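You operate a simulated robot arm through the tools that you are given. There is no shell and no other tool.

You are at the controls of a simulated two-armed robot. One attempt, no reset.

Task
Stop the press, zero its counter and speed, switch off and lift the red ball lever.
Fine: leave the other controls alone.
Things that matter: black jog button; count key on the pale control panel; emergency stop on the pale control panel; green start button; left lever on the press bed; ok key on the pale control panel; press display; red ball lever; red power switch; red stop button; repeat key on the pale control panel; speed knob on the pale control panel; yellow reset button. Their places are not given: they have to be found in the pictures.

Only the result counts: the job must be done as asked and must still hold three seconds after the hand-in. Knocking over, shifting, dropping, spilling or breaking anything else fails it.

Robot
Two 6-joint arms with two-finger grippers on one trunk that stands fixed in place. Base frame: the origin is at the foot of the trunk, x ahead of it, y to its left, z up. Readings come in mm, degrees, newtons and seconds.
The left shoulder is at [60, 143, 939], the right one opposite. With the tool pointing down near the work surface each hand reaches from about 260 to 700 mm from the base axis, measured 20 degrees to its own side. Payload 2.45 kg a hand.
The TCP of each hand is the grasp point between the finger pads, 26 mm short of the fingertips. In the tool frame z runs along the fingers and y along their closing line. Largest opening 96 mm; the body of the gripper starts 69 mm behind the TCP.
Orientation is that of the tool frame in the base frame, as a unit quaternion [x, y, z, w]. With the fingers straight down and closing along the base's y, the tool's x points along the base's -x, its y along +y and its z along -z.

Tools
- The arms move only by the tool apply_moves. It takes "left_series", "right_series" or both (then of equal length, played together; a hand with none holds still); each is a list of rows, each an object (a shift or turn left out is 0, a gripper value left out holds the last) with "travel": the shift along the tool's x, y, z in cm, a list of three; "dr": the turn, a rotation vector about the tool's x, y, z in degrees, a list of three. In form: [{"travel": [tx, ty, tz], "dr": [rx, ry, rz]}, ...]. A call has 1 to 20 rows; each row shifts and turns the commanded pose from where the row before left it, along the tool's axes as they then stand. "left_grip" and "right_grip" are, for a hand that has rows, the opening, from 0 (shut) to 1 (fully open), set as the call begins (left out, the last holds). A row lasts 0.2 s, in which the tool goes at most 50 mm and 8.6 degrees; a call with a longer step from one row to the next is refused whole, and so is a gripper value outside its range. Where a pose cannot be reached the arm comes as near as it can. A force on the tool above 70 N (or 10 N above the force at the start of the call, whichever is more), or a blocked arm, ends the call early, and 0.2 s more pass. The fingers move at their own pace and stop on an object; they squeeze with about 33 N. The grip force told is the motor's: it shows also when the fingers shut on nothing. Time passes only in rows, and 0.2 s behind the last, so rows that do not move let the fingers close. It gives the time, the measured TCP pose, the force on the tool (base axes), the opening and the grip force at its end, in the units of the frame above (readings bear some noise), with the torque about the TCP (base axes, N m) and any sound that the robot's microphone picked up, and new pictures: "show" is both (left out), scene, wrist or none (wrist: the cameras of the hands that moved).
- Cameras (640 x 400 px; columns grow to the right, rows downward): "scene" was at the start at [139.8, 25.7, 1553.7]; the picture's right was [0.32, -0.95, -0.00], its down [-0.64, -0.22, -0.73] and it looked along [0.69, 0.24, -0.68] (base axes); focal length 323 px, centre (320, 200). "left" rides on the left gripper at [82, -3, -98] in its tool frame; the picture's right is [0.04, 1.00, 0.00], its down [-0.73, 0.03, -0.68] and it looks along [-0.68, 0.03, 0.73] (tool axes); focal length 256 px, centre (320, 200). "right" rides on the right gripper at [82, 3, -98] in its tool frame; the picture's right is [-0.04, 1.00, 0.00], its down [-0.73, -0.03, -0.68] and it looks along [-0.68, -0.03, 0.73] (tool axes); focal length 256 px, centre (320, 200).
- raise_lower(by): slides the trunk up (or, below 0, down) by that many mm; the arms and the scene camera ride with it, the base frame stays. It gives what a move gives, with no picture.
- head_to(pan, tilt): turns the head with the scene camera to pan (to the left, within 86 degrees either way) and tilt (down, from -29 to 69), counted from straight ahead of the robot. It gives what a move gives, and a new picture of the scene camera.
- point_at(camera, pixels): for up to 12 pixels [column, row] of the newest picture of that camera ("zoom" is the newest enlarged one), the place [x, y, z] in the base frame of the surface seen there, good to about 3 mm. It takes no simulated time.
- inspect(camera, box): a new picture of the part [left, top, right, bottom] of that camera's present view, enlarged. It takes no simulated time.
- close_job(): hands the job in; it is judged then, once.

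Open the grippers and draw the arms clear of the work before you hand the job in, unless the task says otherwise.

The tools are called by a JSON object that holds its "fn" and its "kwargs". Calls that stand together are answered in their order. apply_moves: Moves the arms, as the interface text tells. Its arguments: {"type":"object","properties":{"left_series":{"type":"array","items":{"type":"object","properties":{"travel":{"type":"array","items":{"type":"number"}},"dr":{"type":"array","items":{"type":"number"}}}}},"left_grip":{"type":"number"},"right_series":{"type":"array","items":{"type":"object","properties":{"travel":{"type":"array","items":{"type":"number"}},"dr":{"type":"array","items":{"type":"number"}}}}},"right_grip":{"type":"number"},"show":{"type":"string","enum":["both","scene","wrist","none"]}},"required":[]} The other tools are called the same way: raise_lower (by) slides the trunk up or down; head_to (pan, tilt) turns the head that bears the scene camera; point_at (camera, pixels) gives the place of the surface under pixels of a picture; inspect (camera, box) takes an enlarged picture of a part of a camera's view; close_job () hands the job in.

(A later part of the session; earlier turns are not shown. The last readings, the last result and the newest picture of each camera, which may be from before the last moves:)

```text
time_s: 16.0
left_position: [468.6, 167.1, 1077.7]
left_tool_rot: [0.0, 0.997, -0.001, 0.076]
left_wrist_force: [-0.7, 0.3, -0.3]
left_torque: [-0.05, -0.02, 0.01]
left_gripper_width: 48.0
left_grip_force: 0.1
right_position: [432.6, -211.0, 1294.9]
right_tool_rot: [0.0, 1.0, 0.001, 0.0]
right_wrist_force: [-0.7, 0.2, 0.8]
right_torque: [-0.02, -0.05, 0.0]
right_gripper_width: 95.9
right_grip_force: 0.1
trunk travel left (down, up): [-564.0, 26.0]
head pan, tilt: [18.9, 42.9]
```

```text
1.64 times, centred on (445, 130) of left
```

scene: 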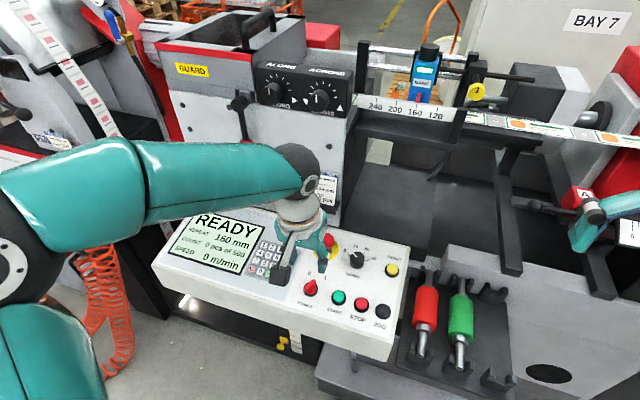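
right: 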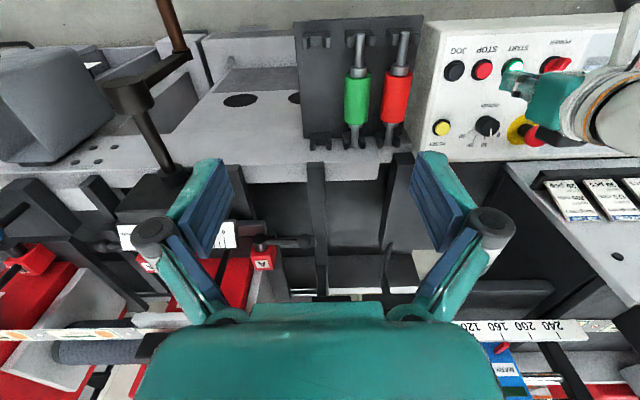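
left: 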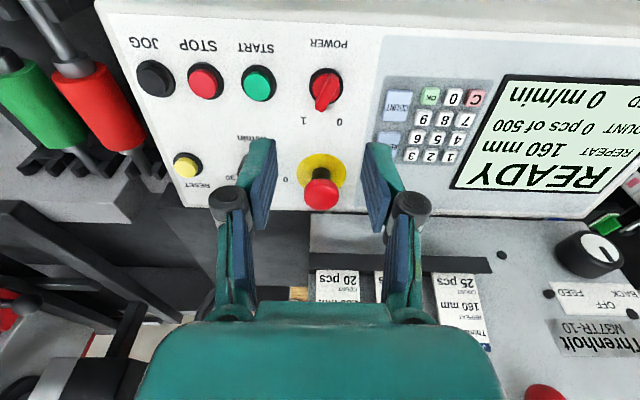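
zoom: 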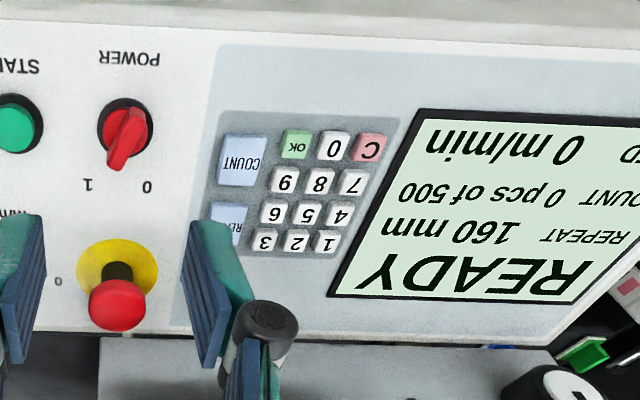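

Display: READY, count 0 of 500, speed 0 m/min. Now zoom on the power switch to measure its bar and labels.

{"fn": "inspect", "kwargs": {"camera": "left", "box": [290, 50, 370, 130]}}

{"fn": "point_at", "kwargs": {"camera": "left", "pixels": [[304, 121], [340, 122], [326, 80], [322, 98], [320, 105], [325, 92], [313, 72], [339, 72]]}}

{"fn": "point_at", "kwargs": {"camera": "zoom", "pixels": [[325, 200], [310, 170], [340, 150], [290, 270]]}}

```text
5.00 times, centred on (330, 90) of left
```

zoom: 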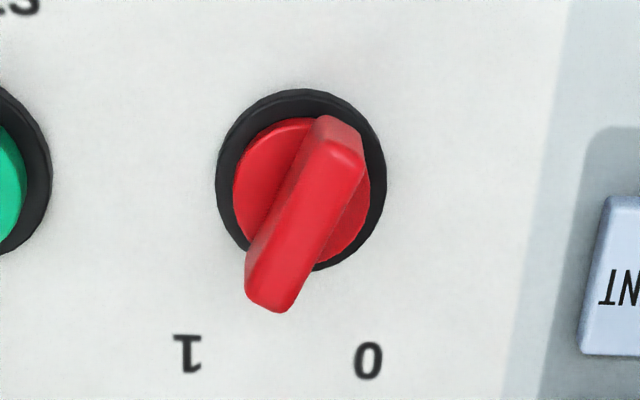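

```text
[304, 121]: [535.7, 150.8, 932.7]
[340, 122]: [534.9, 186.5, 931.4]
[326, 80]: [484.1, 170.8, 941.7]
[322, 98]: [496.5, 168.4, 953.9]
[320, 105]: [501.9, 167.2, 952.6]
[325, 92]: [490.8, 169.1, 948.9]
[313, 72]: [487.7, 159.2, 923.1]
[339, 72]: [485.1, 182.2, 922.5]
```

```text
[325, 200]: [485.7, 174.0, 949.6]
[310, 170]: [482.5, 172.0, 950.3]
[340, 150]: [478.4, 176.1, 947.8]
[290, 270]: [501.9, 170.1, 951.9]
```

I'll cross-check the bar's ends from the scene camera.

{"fn": "inspect", "kwargs": {"camera": "scene", "box": [290, 265, 340, 305]}}

{"fn": "point_at", "kwargs": {"camera": "zoom", "pixels": [[305, 150], [320, 160], [290, 175], [270, 195], [250, 215], [230, 240], [215, 245], [205, 220], [340, 240], [272, 310], [230, 180]]}}

```text
10.00 times, centred on (315, 285) of scene
```

zoom: 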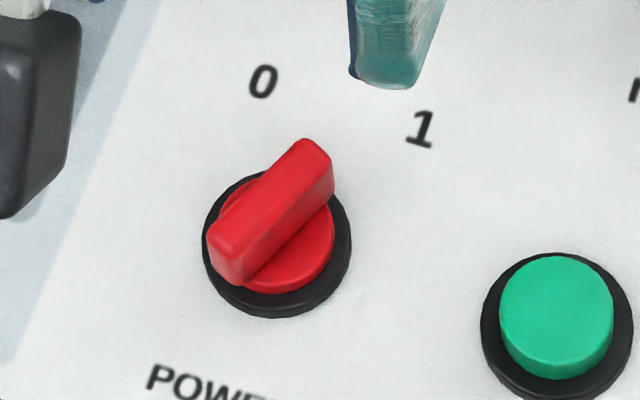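

```text
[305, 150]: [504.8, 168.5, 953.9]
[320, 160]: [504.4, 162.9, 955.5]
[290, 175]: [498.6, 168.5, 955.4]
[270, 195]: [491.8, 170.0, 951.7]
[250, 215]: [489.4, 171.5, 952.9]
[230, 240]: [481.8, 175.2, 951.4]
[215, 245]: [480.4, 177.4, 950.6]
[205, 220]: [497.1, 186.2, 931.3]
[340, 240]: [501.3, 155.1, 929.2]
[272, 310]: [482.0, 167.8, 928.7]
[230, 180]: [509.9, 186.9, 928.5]
```

Bar runs from (481,176) to (505,166), about 24° toward "1", centre (493,171), top z≈953. I position over it, yaw +24° so the fingers close across the bar, opening ~31 mm.

{"fn": "apply_moves", "kwargs": {"left_grip": 0.33, "left_series": [{"travel": [-0.55, 0.39, 0], "dr": [0, 0, 8]}, {"travel": [0, 0, 2.8], "dr": [0, 0, 8]}, {"travel": [0, 0, 2.7], "dr": [0, 0, 8]}], "show": "both"}}

```text
time_s: 16.8
left_position: [483.3, 171.2, 1022.3]
left_tool_rot: [0.209, 0.975, 0.015, 0.073]
left_wrist_force: [-0.1, -0.6, 0.4]
left_torque: [0.02, 0.04, -0.04]
left_gripper_width: 31.7
left_grip_force: 0.0
right_position: [435.5, -211.8, 1294.2]
right_tool_rot: [0.0, 1.0, 0.0, -0.001]
right_wrist_force: [-0.6, -0.4, -0.1]
right_torque: [0.01, 0.01, -0.03]
right_gripper_width: 95.9
right_grip_force: 0.1
trunk travel left (down, up): [-564.0, 26.0]
head pan, tilt: [18.9, 42.9]
```

scene: 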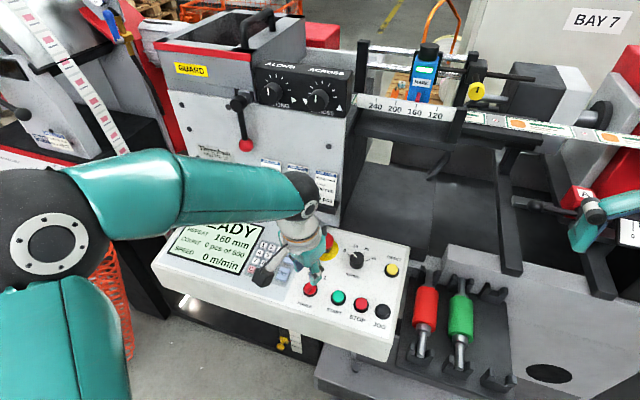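
left: 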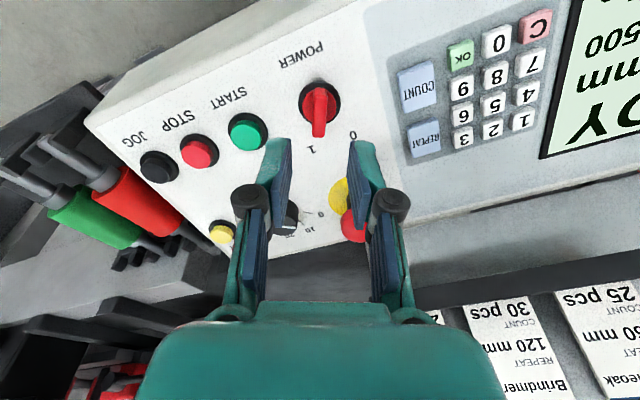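

The bar (320,108) is vertical and centred between the fingers. I descend 40 mm, then check.

{"fn": "apply_moves", "kwargs": {"left_series": [{"travel": [0, 0, 2.0]}, {"travel": [0, 0, 2.0]}], "show": "wrist"}}

```text
time_s: 17.4
left_position: [490.2, 171.9, 984.4]
left_tool_rot: [0.207, 0.976, 0.014, 0.073]
left_wrist_force: [-0.3, 0.7, 0.1]
left_torque: [-0.06, -0.03, 0.0]
left_gripper_width: 31.9
left_grip_force: 0.2
right_position: [435.1, -212.6, 1294.6]
right_tool_rot: [-0.001, 1.0, -0.001, 0.001]
right_wrist_force: [0.1, 0.4, -0.2]
right_torque: [-0.01, -0.02, 0.0]
right_gripper_width: 96.1
right_grip_force: 0.1
trunk travel left (down, up): [-564.0, 26.0]
head pan, tilt: [18.9, 42.9]
```

left: 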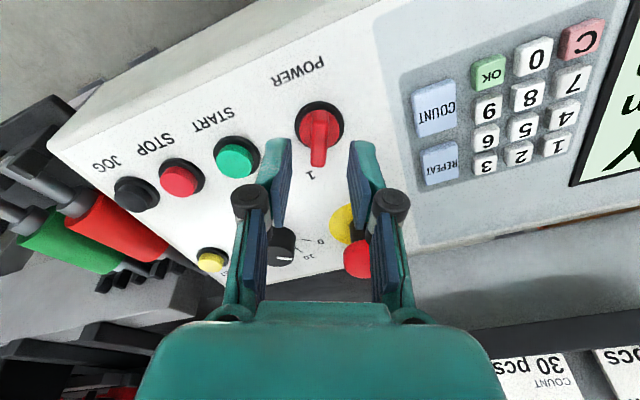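

Still centred. I descend 19 mm more and close across the bar.

{"fn": "apply_moves", "kwargs": {"left_series": [{"travel": [0, 0, 1.0]}, {"travel": [0, 0, 0.9]}], "show": "wrist"}}

```text
time_s: 18.0
left_position: [494.8, 171.1, 965.0]
left_tool_rot: [0.208, 0.975, 0.014, 0.074]
left_wrist_force: [0.4, 0.2, -0.5]
left_torque: [0.0, 0.0, -0.01]
left_gripper_width: 31.6
left_grip_force: 0.0
right_position: [434.8, -212.4, 1293.7]
right_tool_rot: [0.0, 1.0, 0.001, -0.001]
right_wrist_force: [0.1, -0.3, -0.2]
right_torque: [0.01, 0.02, 0.01]
right_gripper_width: 95.9
right_grip_force: 0.0
trunk travel left (down, up): [-564.0, 26.0]
head pan, tilt: [18.9, 42.9]
```

left: 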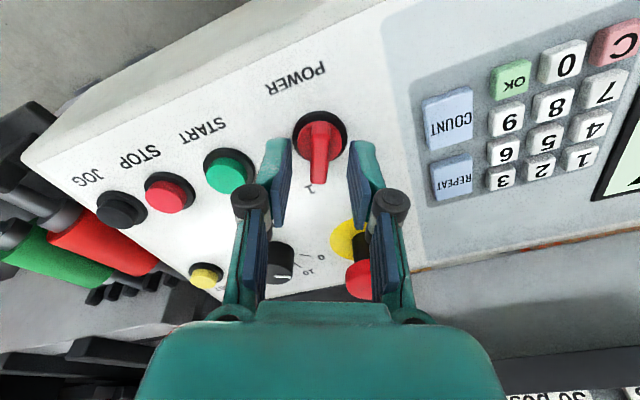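

Tip is at z≈939, about 14 mm below the bar's top. Closing now.

{"fn": "apply_moves", "kwargs": {"left_grip": 0, "left_series": [{}, {}], "show": "wrist"}}

```text
time_s: 18.6
left_position: [495.3, 169.4, 965.4]
left_tool_rot: [0.207, 0.976, 0.015, 0.073]
left_wrist_force: [-0.3, -2.5, -2.0]
left_torque: [-0.29, -0.52, -0.04]
left_gripper_width: 9.8
left_grip_force: 36.8
right_position: [434.4, -211.9, 1294.6]
right_tool_rot: [0.001, 1.0, 0.001, 0.0]
right_wrist_force: [0.1, -0.3, -0.2]
right_torque: [0.0, -0.01, -0.03]
right_gripper_width: 96.1
right_grip_force: 0.1
trunk travel left (down, up): [-564.0, 26.0]
head pan, tilt: [18.9, 42.9]
```

left: 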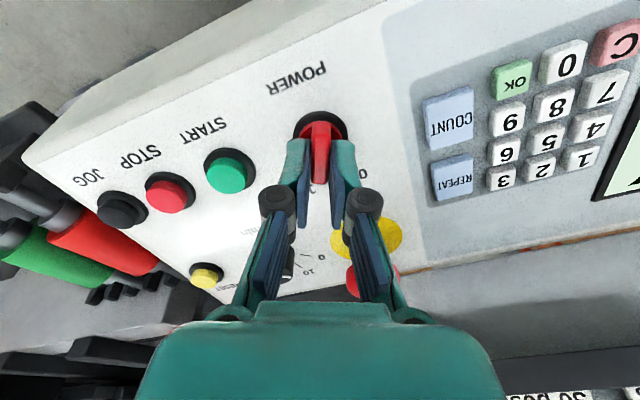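

Gripped at 9.8 mm. I turn counter-clockwise 40° first and read the torque.

{"fn": "apply_moves", "kwargs": {"left_series": [{"dr": [0, 0, -8]}, {"dr": [0, 0, -8]}, {"dr": [0, 0, -8]}, {"dr": [0, 0, -8]}, {"dr": [0, 0, -8]}], "show": "both"}}

```text
time_s: 19.8
left_position: [495.8, 173.2, 965.5]
left_tool_rot: [-0.141, 0.987, -0.012, 0.075]
left_wrist_force: [-0.5, 22.5, 8.1]
left_torque: [0.72, -0.54, 0.0]
left_gripper_width: 9.6
left_grip_force: 37.3
right_position: [434.1, -210.6, 1295.6]
right_tool_rot: [0.0, 1.0, -0.001, 0.001]
right_wrist_force: [0.8, 0.5, -0.1]
right_torque: [0.0, 0.02, -0.03]
right_gripper_width: 95.9
right_grip_force: 0.1
trunk travel left (down, up): [-564.0, 26.0]
head pan, tilt: [18.9, 42.9]
```

scene: 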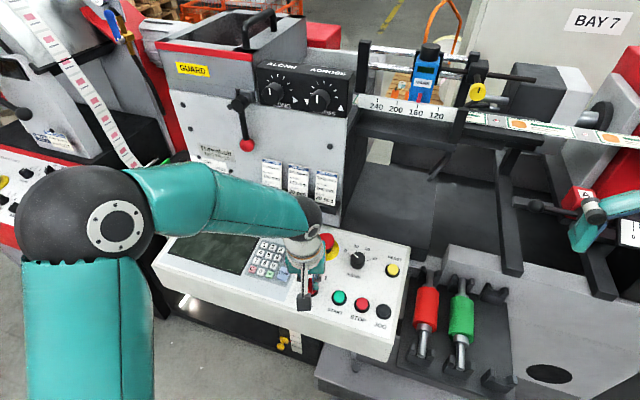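
left: 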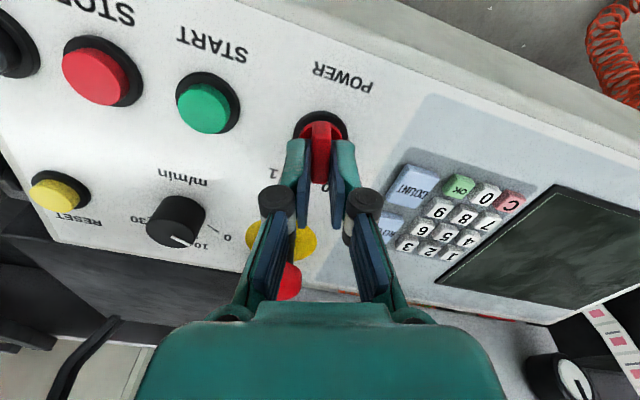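

The display has gone dark (power off). There's a 22 N side load, so I shift +3 mm along y to relieve it and finish the turn to the 0 mark with 9° more.

{"fn": "apply_moves", "kwargs": {"left_series": [{"travel": [0, 0.25, 0]}, {"dr": [0, 0, -5]}, {"dr": [0, 0, -4]}], "show": "wrist"}}

```text
time_s: 20.6
left_position: [495.0, 174.7, 965.5]
left_tool_rot: [-0.217, 0.973, -0.018, 0.074]
left_wrist_force: [2.8, 15.1, 12.6]
left_torque: [0.36, -0.26, -0.08]
left_gripper_width: 9.7
left_grip_force: 37.6
right_position: [433.9, -210.9, 1295.0]
right_tool_rot: [0.001, 1.0, -0.001, 0.0]
right_wrist_force: [1.1, -0.4, -0.6]
right_torque: [-0.01, 0.02, -0.01]
right_gripper_width: 95.9
right_grip_force: 0.1
trunk travel left (down, up): [-564.0, 26.0]
head pan, tilt: [18.9, 42.9]
```

left: 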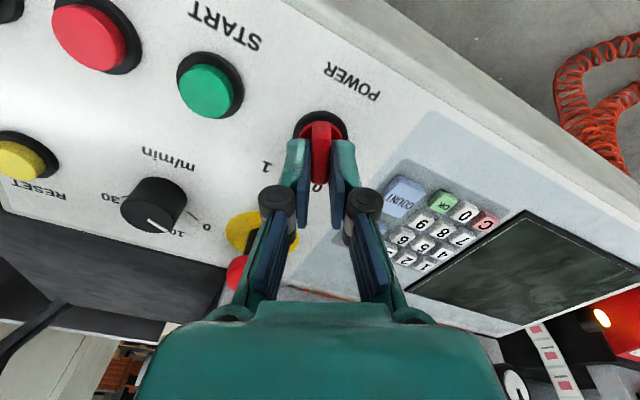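

Yaw is now about −25°, the switch lies toward 0. I open, wait, and rise straight off.

{"fn": "apply_moves", "kwargs": {"left_grip": 0.33, "left_series": [{}, {"travel": [0, 0, -2.0]}, {"travel": [0, 0, -4.0]}, {"travel": [0, 0, -4.0]}], "show": "both"}}

{"fn": "inspect", "kwargs": {"camera": "scene", "box": [150, 190, 420, 360]}}

{"fn": "inspect", "kwargs": {"camera": "left", "box": [200, 20, 440, 170]}}

```text
time_s: 21.6
left_position: [480.3, 172.5, 1063.5]
left_tool_rot: [-0.215, 0.974, -0.017, 0.072]
left_wrist_force: [0.1, 0.0, 0.7]
left_torque: [-0.01, -0.02, 0.0]
left_gripper_width: 31.8
left_grip_force: 0.0
right_position: [434.0, -213.6, 1294.5]
right_tool_rot: [0.0, 1.0, 0.001, 0.0]
right_wrist_force: [-0.7, -0.1, 0.2]
right_torque: [0.04, -0.03, 0.0]
right_gripper_width: 96.0
right_grip_force: 0.0
trunk travel left (down, up): [-564.0, 26.0]
head pan, tilt: [18.9, 42.9]
```

scene: 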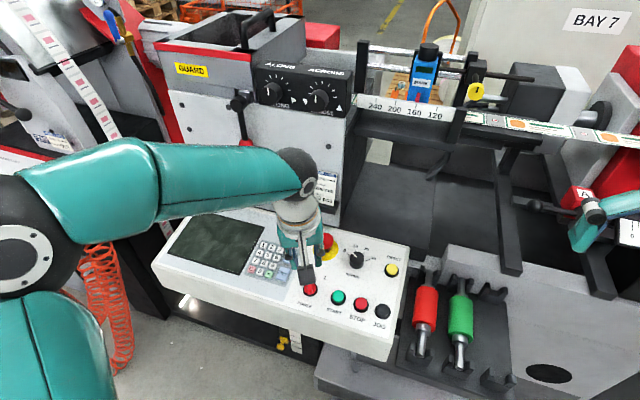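
left: 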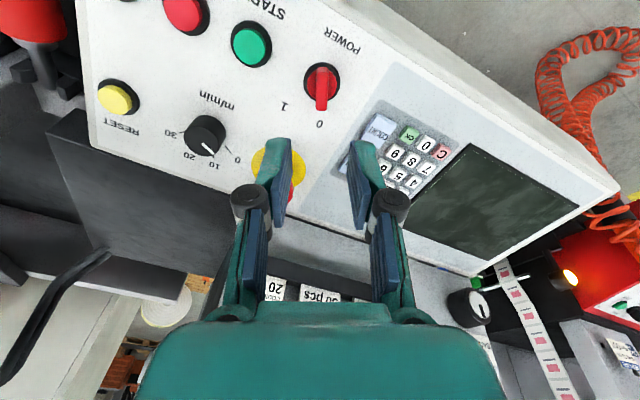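

```text
2.35 times, centred on (285, 275) of scene
```

zoom: 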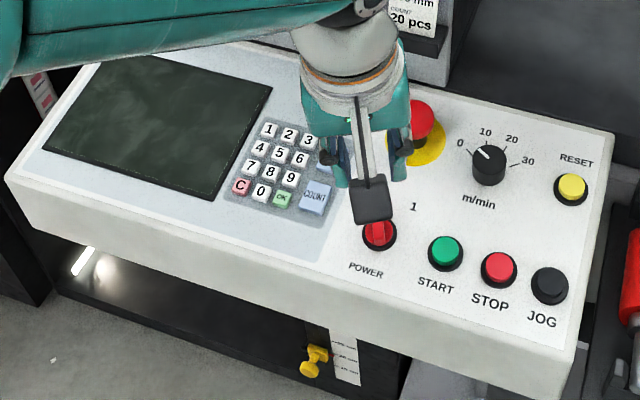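

```text
2.67 times, centred on (320, 95) of left
```

zoom: 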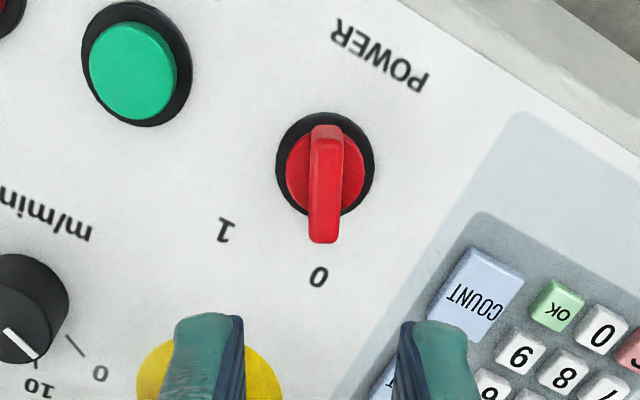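

The switch points to 0 and the display is dark. Now the lever: I lift the hand, undo the yaw and move to about (500,362,1165), in front of the ball.

{"fn": "apply_moves", "kwargs": {"left_grip": 0.5, "left_series": [{"travel": [0, 0, -3.25], "dr": [0, 0, 8.4]}, {"travel": [0, 0, -3.25], "dr": [0, 0, 8.4]}, {"travel": [0, 0, -3.25], "dr": [0, 0, 8.2]}, {"travel": [-0.86, 4.74, 0]}, {"travel": [-0.86, 4.74, 0]}, {"travel": [-0.86, 4.74, 0]}, {"travel": [-0.86, 4.74, 0]}], "show": "both"}}

```text
time_s: 23.2
left_position: [502.4, 364.1, 1165.0]
left_tool_rot: [0.0, 0.997, -0.002, 0.076]
left_wrist_force: [-0.4, -0.2, -0.3]
left_torque: [-0.03, 0.0, -0.01]
left_gripper_width: 48.1
left_grip_force: 0.0
right_position: [435.5, -212.3, 1293.5]
right_tool_rot: [0.0, 1.0, -0.001, -0.001]
right_wrist_force: [0.0, 1.0, 0.2]
right_torque: [-0.03, -0.01, 0.01]
right_gripper_width: 96.0
right_grip_force: 0.1
trunk travel left (down, up): [-564.0, 26.0]
head pan, tilt: [18.9, 42.9]
```

scene: 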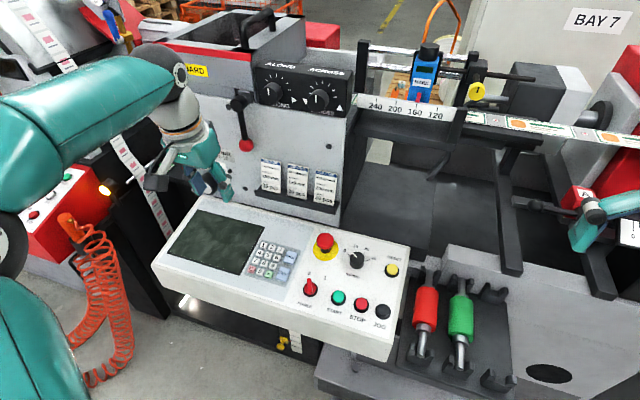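
left: 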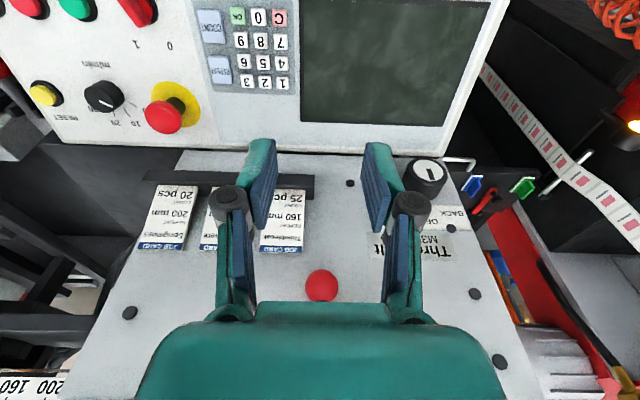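

The hand is in front of the lever (ball at left view 321,286). I pitch the tool up toward horizontal in two halves.

{"fn": "apply_moves", "kwargs": {"left_series": [{"dr": [0, -8.2, 0]}, {"dr": [0, -8.2, 0]}, {"dr": [0, -8.2, 0]}, {"dr": [0, -8.2, 0]}, {"dr": [0, -8.2, 0]}], "show": "both"}}

```text
time_s: 24.4
left_position: [499.8, 363.5, 1164.7]
left_tool_rot: [0.0, 0.907, -0.001, 0.42]
left_wrist_force: [-1.0, 0.2, 0.4]
left_torque: [0.01, -0.02, 0.0]
left_gripper_width: 48.0
left_grip_force: 0.1
right_position: [434.6, -211.4, 1294.8]
right_tool_rot: [-0.001, 1.0, -0.001, 0.0]
right_wrist_force: [-0.1, -1.2, -0.4]
right_torque: [-0.02, -0.05, -0.03]
right_gripper_width: 95.6
right_grip_force: 0.0
trunk travel left (down, up): [-564.0, 26.0]
head pan, tilt: [18.9, 42.9]
```

scene: 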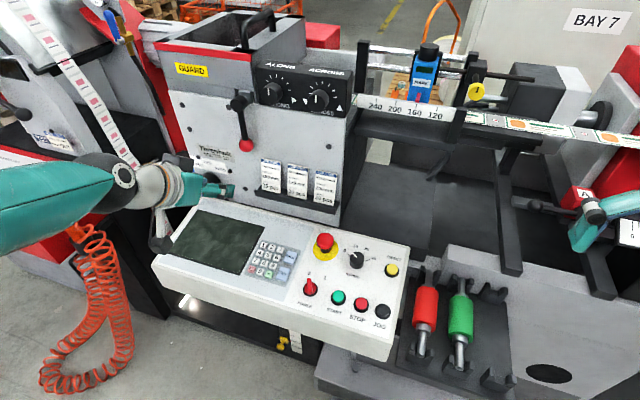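
left: 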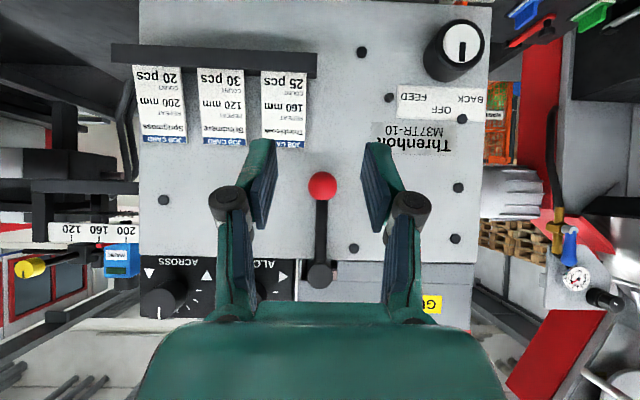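

The wrist camera now sees the lever face-on (hub at 320,275, ball at 322,186; picture is upside down). I zoom in to see hub, stops and any labels.

{"fn": "inspect", "kwargs": {"camera": "left", "box": [260, 160, 400, 310]}}

{"fn": "point_at", "kwargs": {"camera": "left", "pixels": [[322, 186], [321, 215], [320, 240], [320, 272], [355, 248], [292, 262], [300, 230], [350, 210], [315, 176], [330, 176], [290, 285], [345, 275]]}}

{"fn": "inspect", "kwargs": {"camera": "scene", "box": [160, 20, 340, 160]}}

```text
2.67 times, centred on (330, 235) of left
```

zoom: 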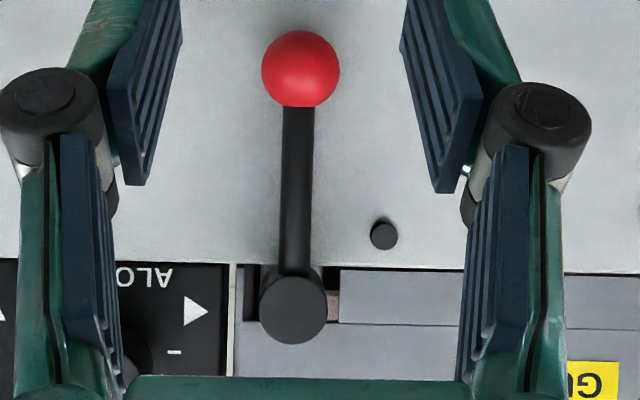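

```text
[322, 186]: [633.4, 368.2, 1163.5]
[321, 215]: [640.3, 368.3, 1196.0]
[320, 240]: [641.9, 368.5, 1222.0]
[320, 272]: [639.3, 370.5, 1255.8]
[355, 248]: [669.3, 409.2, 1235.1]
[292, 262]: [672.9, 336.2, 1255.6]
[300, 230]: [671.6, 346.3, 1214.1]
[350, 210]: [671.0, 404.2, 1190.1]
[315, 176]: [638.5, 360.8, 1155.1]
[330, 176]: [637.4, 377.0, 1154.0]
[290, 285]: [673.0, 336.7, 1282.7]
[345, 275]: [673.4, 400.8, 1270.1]
```

```text
2.86 times, centred on (250, 90) of scene
```

zoom: 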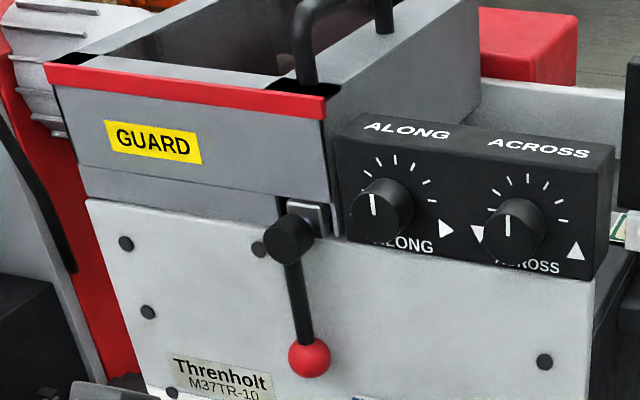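

The lever rod and ball hang straight down (hub ≈ (640,369,1260), ball centre ≈ (647,369,1163), length ≈97 mm); on its right is the knob box, on its left it's free. I finish pitching the tool to horizontal, then approach to cage the ball between the fingers.

{"fn": "apply_moves", "kwargs": {"left_grip": 0.5, "left_series": [{"dr": [0, -8.1, 0]}, {"dr": [0, -8.1, 0]}, {"dr": [0, -8.1, 0]}, {"dr": [0, -8.1, 0]}, {"dr": [0, -8.1, 0]}], "show": "both"}}

{"fn": "point_at", "kwargs": {"camera": "scene", "pixels": [[270, 92], [270, 88], [322, 98], [255, 100], [270, 200], [190, 70]]}}

```text
time_s: 25.6
left_position: [500.0, 353.5, 1162.4]
left_tool_rot: [0.004, 0.741, -0.022, 0.671]
left_wrist_force: [-0.4, 0.0, -0.5]
left_torque: [0.01, 0.0, -0.01]
left_gripper_width: 48.1
left_grip_force: 0.0
left hand out of reach, approached as far as the arm can: row 2
right_position: [435.0, -211.9, 1295.1]
right_tool_rot: [0.0, 1.0, 0.0, -0.001]
right_wrist_force: [0.4, 0.4, 0.0]
right_torque: [-0.01, 0.01, 0.0]
right_gripper_width: 95.9
right_grip_force: 0.0
trunk travel left (down, up): [-564.0, 26.0]
head pan, tilt: [18.9, 42.9]
```

scene: 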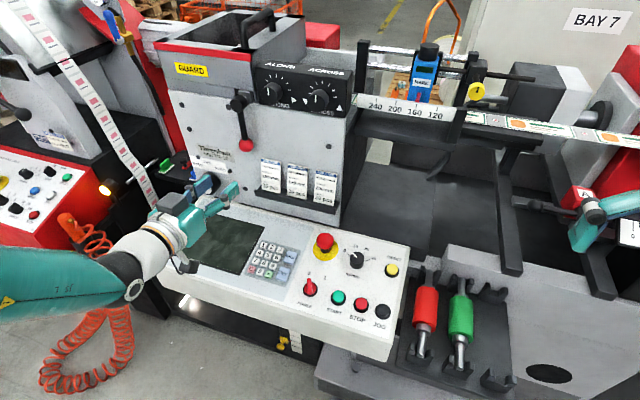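
left: 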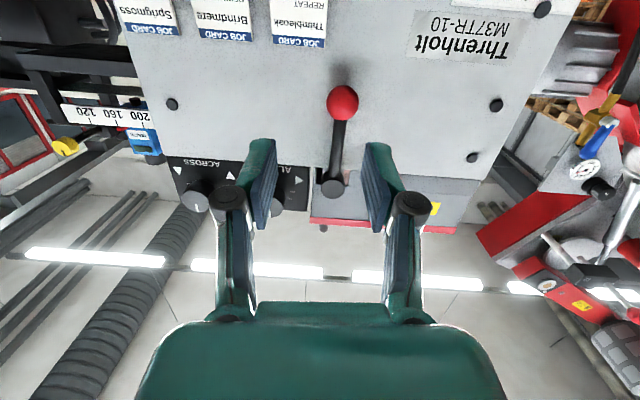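

```text
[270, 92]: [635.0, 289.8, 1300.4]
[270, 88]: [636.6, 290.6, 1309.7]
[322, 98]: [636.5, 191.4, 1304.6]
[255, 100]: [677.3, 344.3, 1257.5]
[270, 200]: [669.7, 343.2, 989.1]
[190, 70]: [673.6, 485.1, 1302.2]
```

The arm reported row 2 out of reach but ended close to horizontal. I'll issue an idle row to see how the pose settles.

{"fn": "apply_moves", "kwargs": {"left_series": [{}, {}], "show": "none"}}

```text
time_s: 26.2
left_position: [498.2, 352.8, 1161.8]
left_tool_rot: [0.006, 0.741, -0.025, 0.671]
left_wrist_force: [-0.2, 0.0, 0.2]
left_torque: [0.01, 0.03, 0.0]
left_gripper_width: 48.0
left_grip_force: 0.1
right_position: [434.8, -212.0, 1294.6]
right_tool_rot: [0.0, 1.0, 0.0, 0.0]
right_wrist_force: [0.5, -0.4, -0.1]
right_torque: [-0.02, 0.02, -0.02]
right_gripper_width: 96.2
right_grip_force: 0.1
trunk travel left (down, up): [-564.0, 26.0]
head pan, tilt: [18.9, 42.9]
```

Pose settled at ~84° pitch, which is usable. I shift laterally by 22 mm and advance 80 mm toward the ball, then check alignment.

{"fn": "apply_moves", "kwargs": {"left_grip": 0.5, "left_series": [{"travel": [-1.64, 2.24, 0]}, {"travel": [0, 0, 4.0]}, {"travel": [0, 0, 4.0]}], "show": "both"}}

```text
time_s: 27.0
left_position: [584.7, 371.2, 1171.9]
left_tool_rot: [0.005, 0.741, -0.023, 0.671]
left_wrist_force: [0.0, -0.6, -0.6]
left_torque: [0.02, 0.02, 0.01]
left_gripper_width: 48.2
left_grip_force: 0.0
right_position: [434.7, -212.6, 1294.1]
right_tool_rot: [0.0, 1.0, 0.0, 0.0]
right_wrist_force: [0.8, -0.5, 0.0]
right_torque: [0.03, 0.04, -0.02]
right_gripper_width: 96.1
right_grip_force: 0.1
trunk travel left (down, up): [-564.0, 26.0]
head pan, tilt: [18.9, 42.9]
```

scene: 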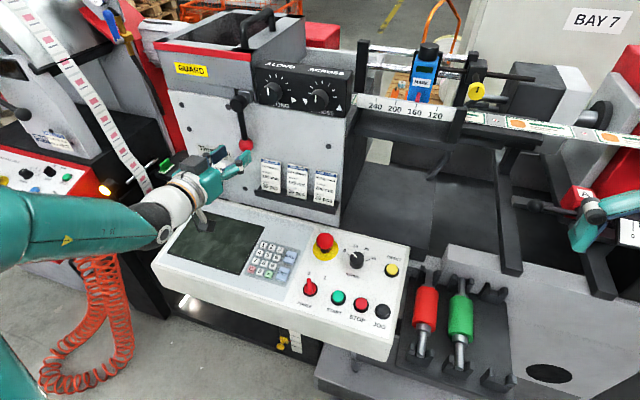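
left: 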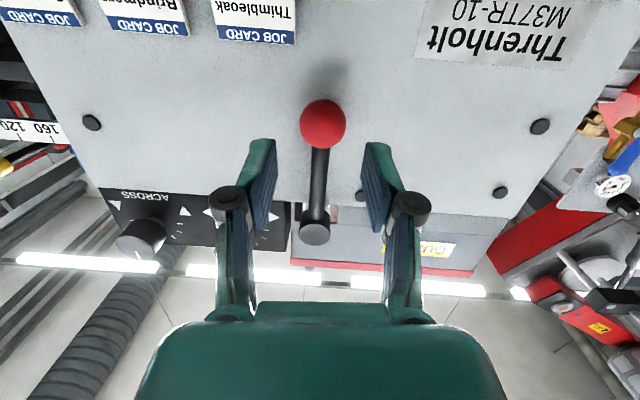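

Ball (322,125) is centred between the fingers. I advance 53 mm to cage it.

{"fn": "apply_moves", "kwargs": {"left_series": [{"travel": [0.2, 0, 2.7]}, {"travel": [0, 0, 2.6]}], "show": "both"}}

```text
time_s: 27.6
left_position: [636.1, 368.4, 1162.5]
left_tool_rot: [0.006, 0.741, -0.024, 0.671]
left_wrist_force: [-0.3, 0.1, -0.6]
left_torque: [-0.04, 0.01, 0.01]
left_gripper_width: 47.9
left_grip_force: 0.0
right_position: [435.5, -213.2, 1293.5]
right_tool_rot: [0.0, 1.0, 0.0, -0.001]
right_wrist_force: [-0.4, -0.1, 0.5]
right_torque: [-0.01, 0.02, -0.03]
right_gripper_width: 95.8
right_grip_force: 0.0
trunk travel left (down, up): [-564.0, 26.0]
head pan, tilt: [18.9, 42.9]
```

scene: 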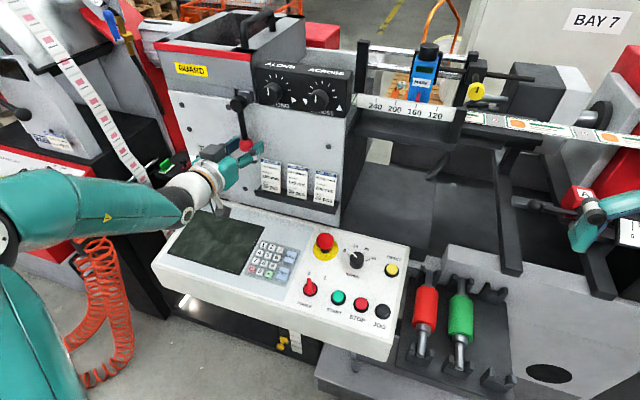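
left: 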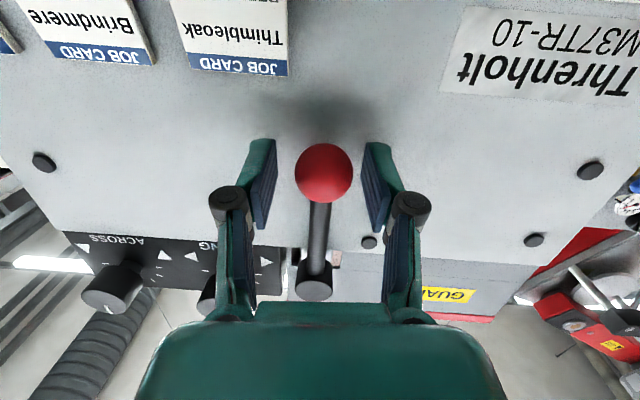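

The ball is caged. I narrow the fingers to ~35 mm and try a gentle 16° swing of the lever to the left (+y), rolling with it.

{"fn": "apply_moves", "kwargs": {"left_grip": 0.37, "left_series": [{}, {"travel": [-0.094, 1.35, -0.07], "dr": [0, 0, 8]}, {"travel": [-0.094, 1.35, -0.09], "dr": [0, 0, 8]}], "show": "both"}}

```text
time_s: 28.4
left_position: [635.5, 420.5, 1181.1]
left_tool_rot: [0.11, 0.734, 0.067, 0.667]
left_wrist_force: [-0.9, 0.2, -0.2]
left_torque: [-0.01, 0.01, -0.02]
left_gripper_width: 35.5
left_grip_force: 0.1
left hand out of reach, approached as far as the arm can: row 2, 3
right_position: [434.9, -211.4, 1293.8]
right_tool_rot: [0.0, 1.0, 0.0, -0.001]
right_wrist_force: [-0.1, -0.3, 0.0]
right_torque: [-0.04, 0.02, 0.05]
right_gripper_width: 96.2
right_grip_force: 0.1
trunk travel left (down, up): [-564.0, 26.0]
head pan, tilt: [18.9, 42.9]
```

scene: 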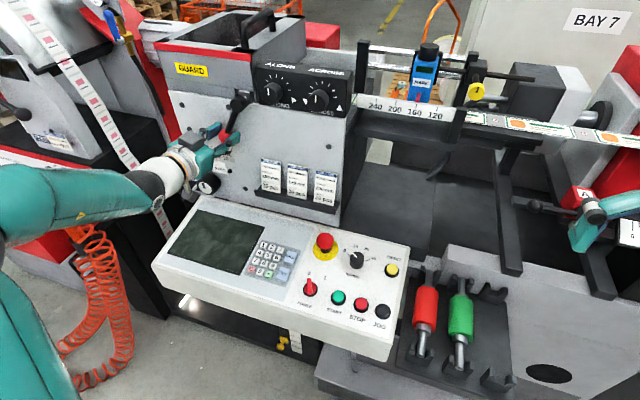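
left: 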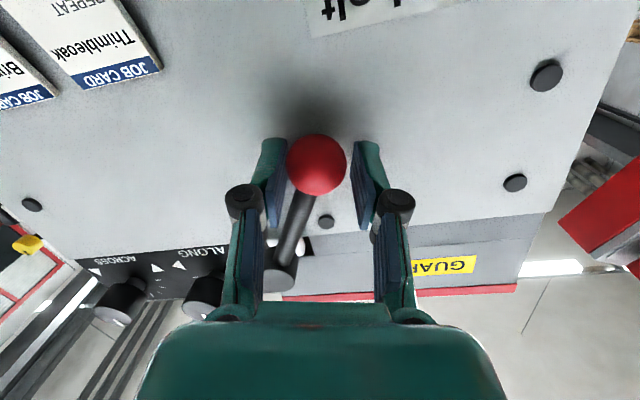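

The lever swung freely left to ~30° with no force, but the arm reported reach trouble and ended ~25 mm further than commanded. I idle to see where it settles.

{"fn": "apply_moves", "kwargs": {"left_series": [{}], "show": "both"}}

{"fn": "inspect", "kwargs": {"camera": "left", "box": [230, 100, 410, 310]}}

{"fn": "inspect", "kwargs": {"camera": "scene", "box": [150, 60, 300, 220]}}

```text
time_s: 28.8
left_position: [636.9, 418.8, 1180.0]
left_tool_rot: [0.11, 0.734, 0.066, 0.667]
left_wrist_force: [0.1, -0.1, -0.4]
left_torque: [-0.01, 0.0, -0.01]
left_gripper_width: 35.6
left_grip_force: 0.1
right_position: [434.4, -211.9, 1294.3]
right_tool_rot: [-0.001, 1.0, 0.0, 0.001]
right_wrist_force: [-0.4, -0.8, -0.8]
right_torque: [-0.01, 0.0, -0.01]
right_gripper_width: 95.9
right_grip_force: 0.0
trunk travel left (down, up): [-564.0, 26.0]
head pan, tilt: [18.9, 42.9]
```

scene: 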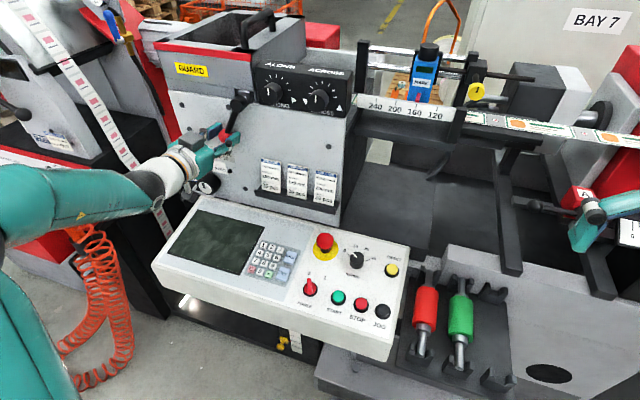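
left: 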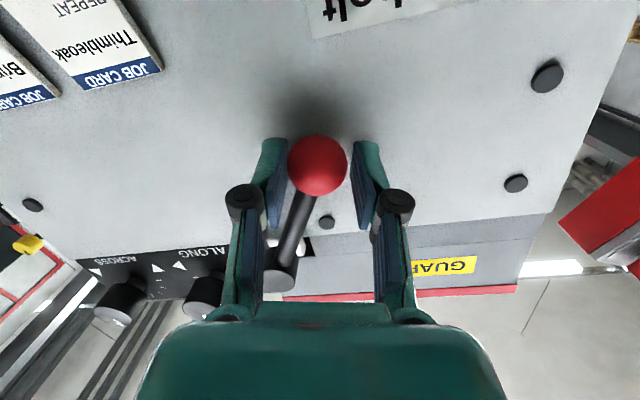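

```text
1.90 times, centred on (320, 205) of left
```

zoom: 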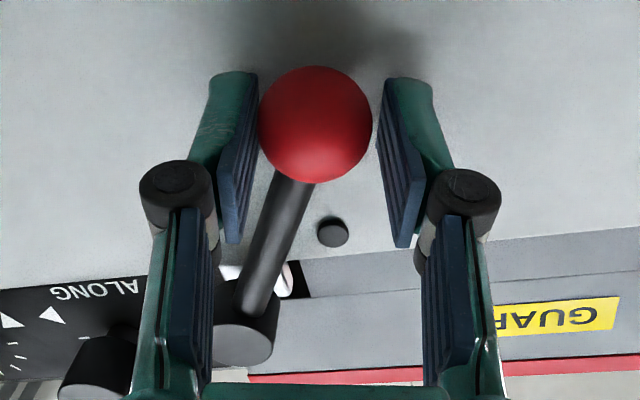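

```text
2.50 times, centred on (225, 140) of scene
```

zoom: 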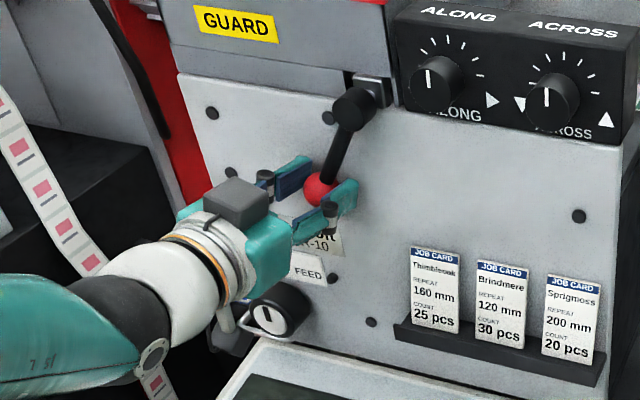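

The hand settled stably with the ball caged at φ≈31°. I try the next small arc step without any roll to see if it stays within reach.

{"fn": "apply_moves", "kwargs": {"left_series": [{"travel": [-0.47, 1.23, -0.13]}], "show": "none"}}

```text
time_s: 29.2
left_position: [636.6, 428.1, 1188.7]
left_tool_rot: [0.109, 0.733, 0.07, 0.668]
left_wrist_force: [0.3, -0.6, -0.3]
left_torque: [-0.03, 0.01, 0.01]
left_gripper_width: 36.5
left_grip_force: 0.4
right_position: [435.2, -212.5, 1294.3]
right_tool_rot: [0.0, 1.0, -0.001, 0.0]
right_wrist_force: [0.6, 0.1, -0.5]
right_torque: [0.0, -0.03, -0.02]
right_gripper_width: 96.0
right_grip_force: 0.0
trunk travel left (down, up): [-564.0, 26.0]
head pan, tilt: [18.9, 42.9]
```

That step was within reach. Now the next arc step with a +6° roll to test rolling.

{"fn": "apply_moves", "kwargs": {"left_series": [{"travel": [-0.5, 1.2, -0.13], "dr": [0, 0, 6]}], "show": "both"}}

```text
time_s: 29.6
left_position: [635.7, 439.6, 1197.3]
left_tool_rot: [0.148, 0.726, 0.104, 0.663]
left_wrist_force: [-0.6, 0.0, 0.5]
left_torque: [0.0, -0.01, 0.05]
left_gripper_width: 36.3
left_grip_force: 0.8
right_position: [433.9, -212.4, 1295.0]
right_tool_rot: [0.001, 1.0, 0.0, -0.001]
right_wrist_force: [-0.6, -0.8, 0.1]
right_torque: [-0.03, 0.02, 0.0]
right_gripper_width: 95.8
right_grip_force: 0.1
trunk travel left (down, up): [-564.0, 26.0]
head pan, tilt: [18.9, 42.9]
```

scene: 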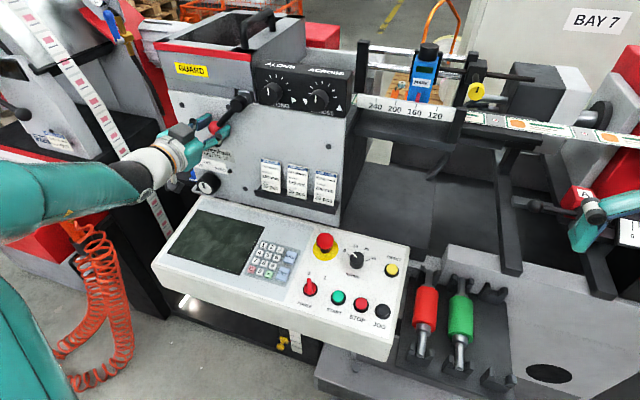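
left: 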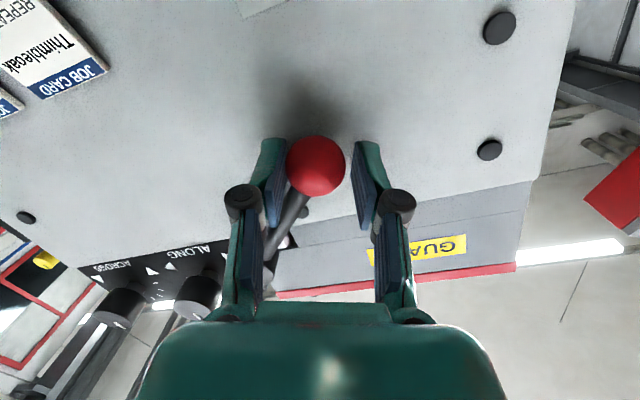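

Rolling works here; ball now at φ≈48°, still no force. I continue with two more arc steps.

{"fn": "apply_moves", "kwargs": {"left_series": [{"travel": [-0.68, 1.13, -0.14], "dr": [0, 0, 8.4]}, {"travel": [-0.67, 1.14, -0.14], "dr": [0, 0, 8.4]}], "show": "both"}}

```text
time_s: 30.2
left_position: [641.5, 467.0, 1227.4]
left_tool_rot: [0.254, 0.7, 0.197, 0.638]
left_wrist_force: [-5.3, -7.9, -6.6]
left_torque: [0.01, 0.15, 0.01]
left_gripper_width: 42.0
left_grip_force: 4.8
left hand out of reach, approached as far as the arm can: row 1, 2
right_position: [434.1, -213.4, 1293.9]
right_tool_rot: [0.0, 1.0, 0.001, 0.0]
right_wrist_force: [0.7, -0.5, 0.6]
right_torque: [0.0, -0.02, 0.01]
right_gripper_width: 96.1
right_grip_force: 0.1
trunk travel left (down, up): [-564.0, 26.0]
head pan, tilt: [18.9, 42.9]
```

scene: 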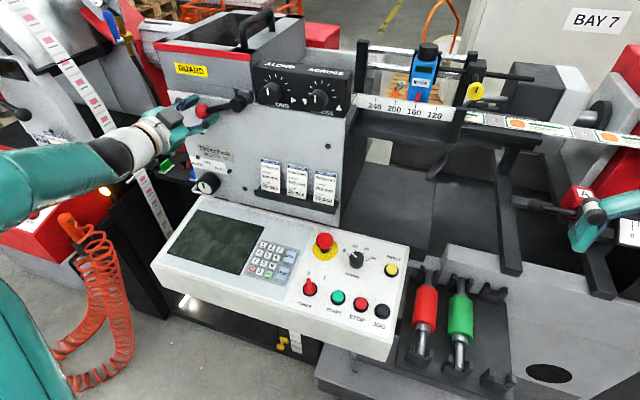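
left: 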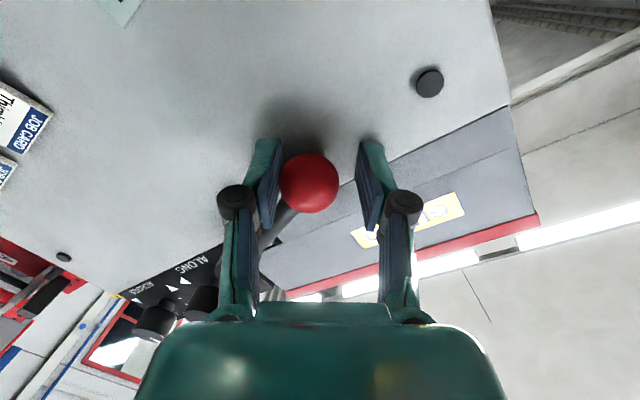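

The lever is now close to horizontal; there's ~11 N resisting and the fingers spread to 42 mm. I inspect where the ball and hub are.

{"fn": "inspect", "kwargs": {"camera": "scene", "box": [150, 60, 290, 190]}}

{"fn": "point_at", "kwargs": {"camera": "scene", "pixels": [[202, 110], [240, 99], [222, 104]]}}

{"fn": "point_at", "kwargs": {"camera": "left", "pixels": [[309, 182], [305, 170], [280, 220]]}}

{"fn": "inspect", "kwargs": {"camera": "left", "box": [210, 110, 430, 310]}}

```text
3.08 times, centred on (220, 125) of scene
```

zoom: 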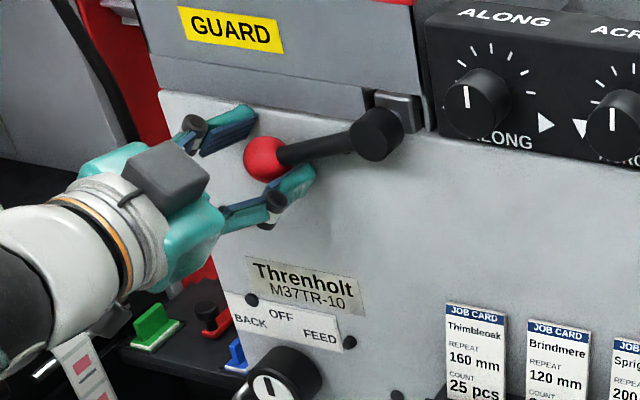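

```text
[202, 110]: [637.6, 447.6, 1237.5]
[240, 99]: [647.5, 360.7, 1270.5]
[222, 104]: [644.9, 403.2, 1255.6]
```

```text
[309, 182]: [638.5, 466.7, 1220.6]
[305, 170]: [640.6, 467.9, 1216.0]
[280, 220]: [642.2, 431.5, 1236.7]
```

```text
2.00 times, centred on (320, 210) of left
```

zoom: 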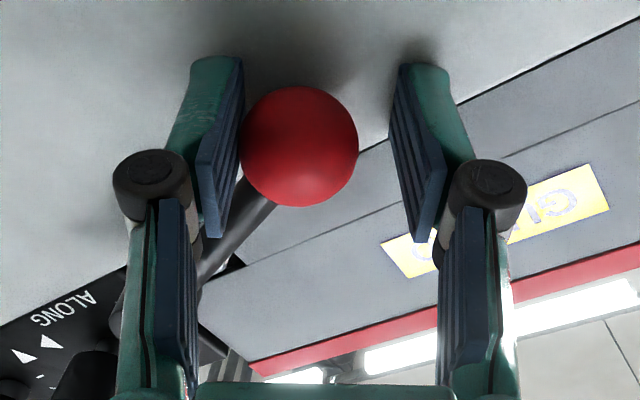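

The ball is at φ≈71°. I idle a row to see whether the 11 N persists (end stop) or was only motion drag.

{"fn": "apply_moves", "kwargs": {"left_series": [{}, {}], "show": "wrist"}}

```text
time_s: 30.8
left_position: [641.6, 467.7, 1228.0]
left_tool_rot: [0.253, 0.699, 0.197, 0.639]
left_wrist_force: [-4.2, -7.9, -11.2]
left_torque: [0.1, 0.11, -0.09]
left_gripper_width: 44.4
left_grip_force: 6.9
right_position: [435.7, -211.9, 1294.8]
right_tool_rot: [0.0, 1.0, -0.001, -0.001]
right_wrist_force: [-0.7, 0.2, 0.2]
right_torque: [0.01, 0.0, 0.04]
right_gripper_width: 95.9
right_grip_force: 0.0
trunk travel left (down, up): [-564.0, 26.0]
head pan, tilt: [18.9, 42.9]
```

left: 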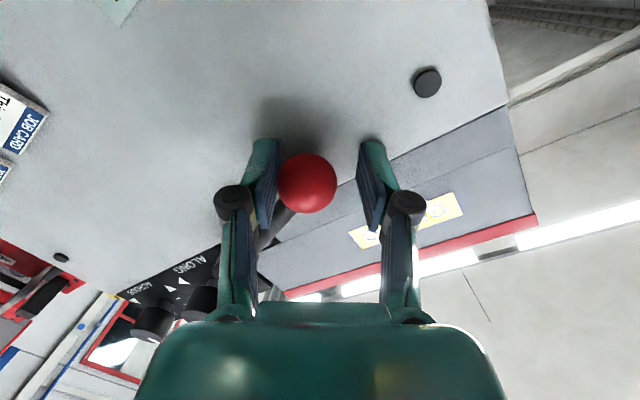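

The force persists (~14 N) with the ball not moving further – looks like the lever's end stop at ~71°. I push 5 mm more along the tangent to confirm.

{"fn": "apply_moves", "kwargs": {"left_series": [{"travel": [-0.2, 0.5, 0]}], "show": "both"}}

{"fn": "inspect", "kwargs": {"camera": "scene", "box": [150, 60, 290, 190]}}

{"fn": "point_at", "kwargs": {"camera": "scene", "pixels": [[202, 110], [203, 108], [240, 99], [222, 104]]}}

```text
time_s: 31.2
left_position: [642.6, 468.4, 1231.6]
left_tool_rot: [0.252, 0.699, 0.199, 0.638]
left_wrist_force: [-2.2, -12.7, -20.0]
left_torque: [0.18, 0.22, -0.14]
left_gripper_width: 50.5
left_grip_force: 10.9
right_position: [435.8, -212.8, 1294.1]
right_tool_rot: [0.0, 1.0, 0.0, -0.001]
right_wrist_force: [0.1, 0.0, 1.9]
right_torque: [-0.03, -0.01, 0.0]
right_gripper_width: 96.3
right_grip_force: 0.1
trunk travel left (down, up): [-564.0, 26.0]
head pan, tilt: [18.9, 42.9]
```

scene: 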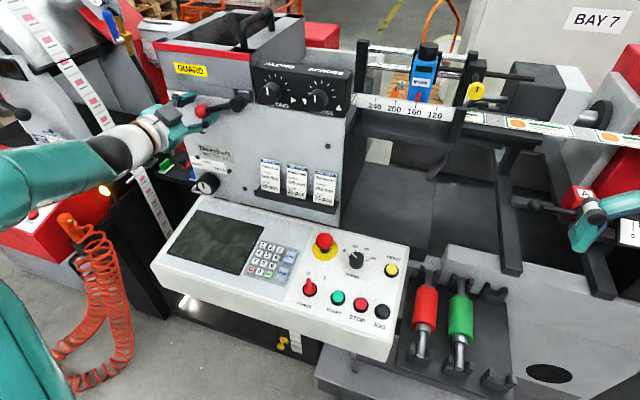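
left: 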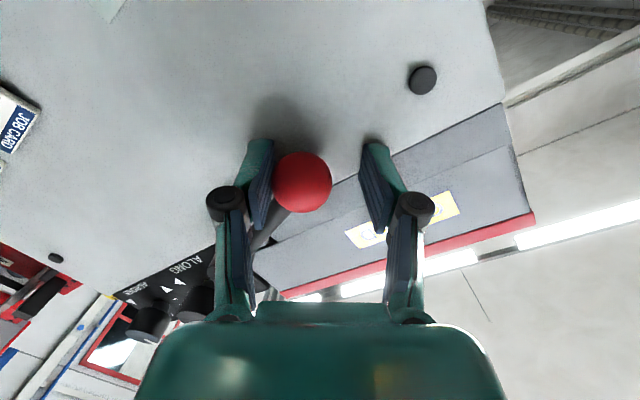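

```text
3.08 times, centred on (220, 125) of scene
```

zoom: 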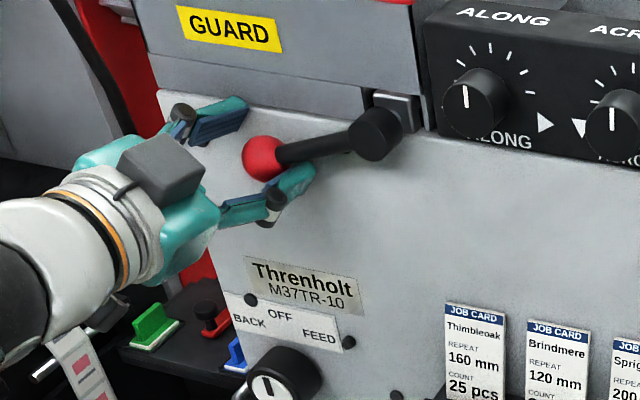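

```text
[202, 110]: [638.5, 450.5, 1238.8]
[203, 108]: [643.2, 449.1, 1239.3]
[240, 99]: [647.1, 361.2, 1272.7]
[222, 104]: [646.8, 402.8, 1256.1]
```

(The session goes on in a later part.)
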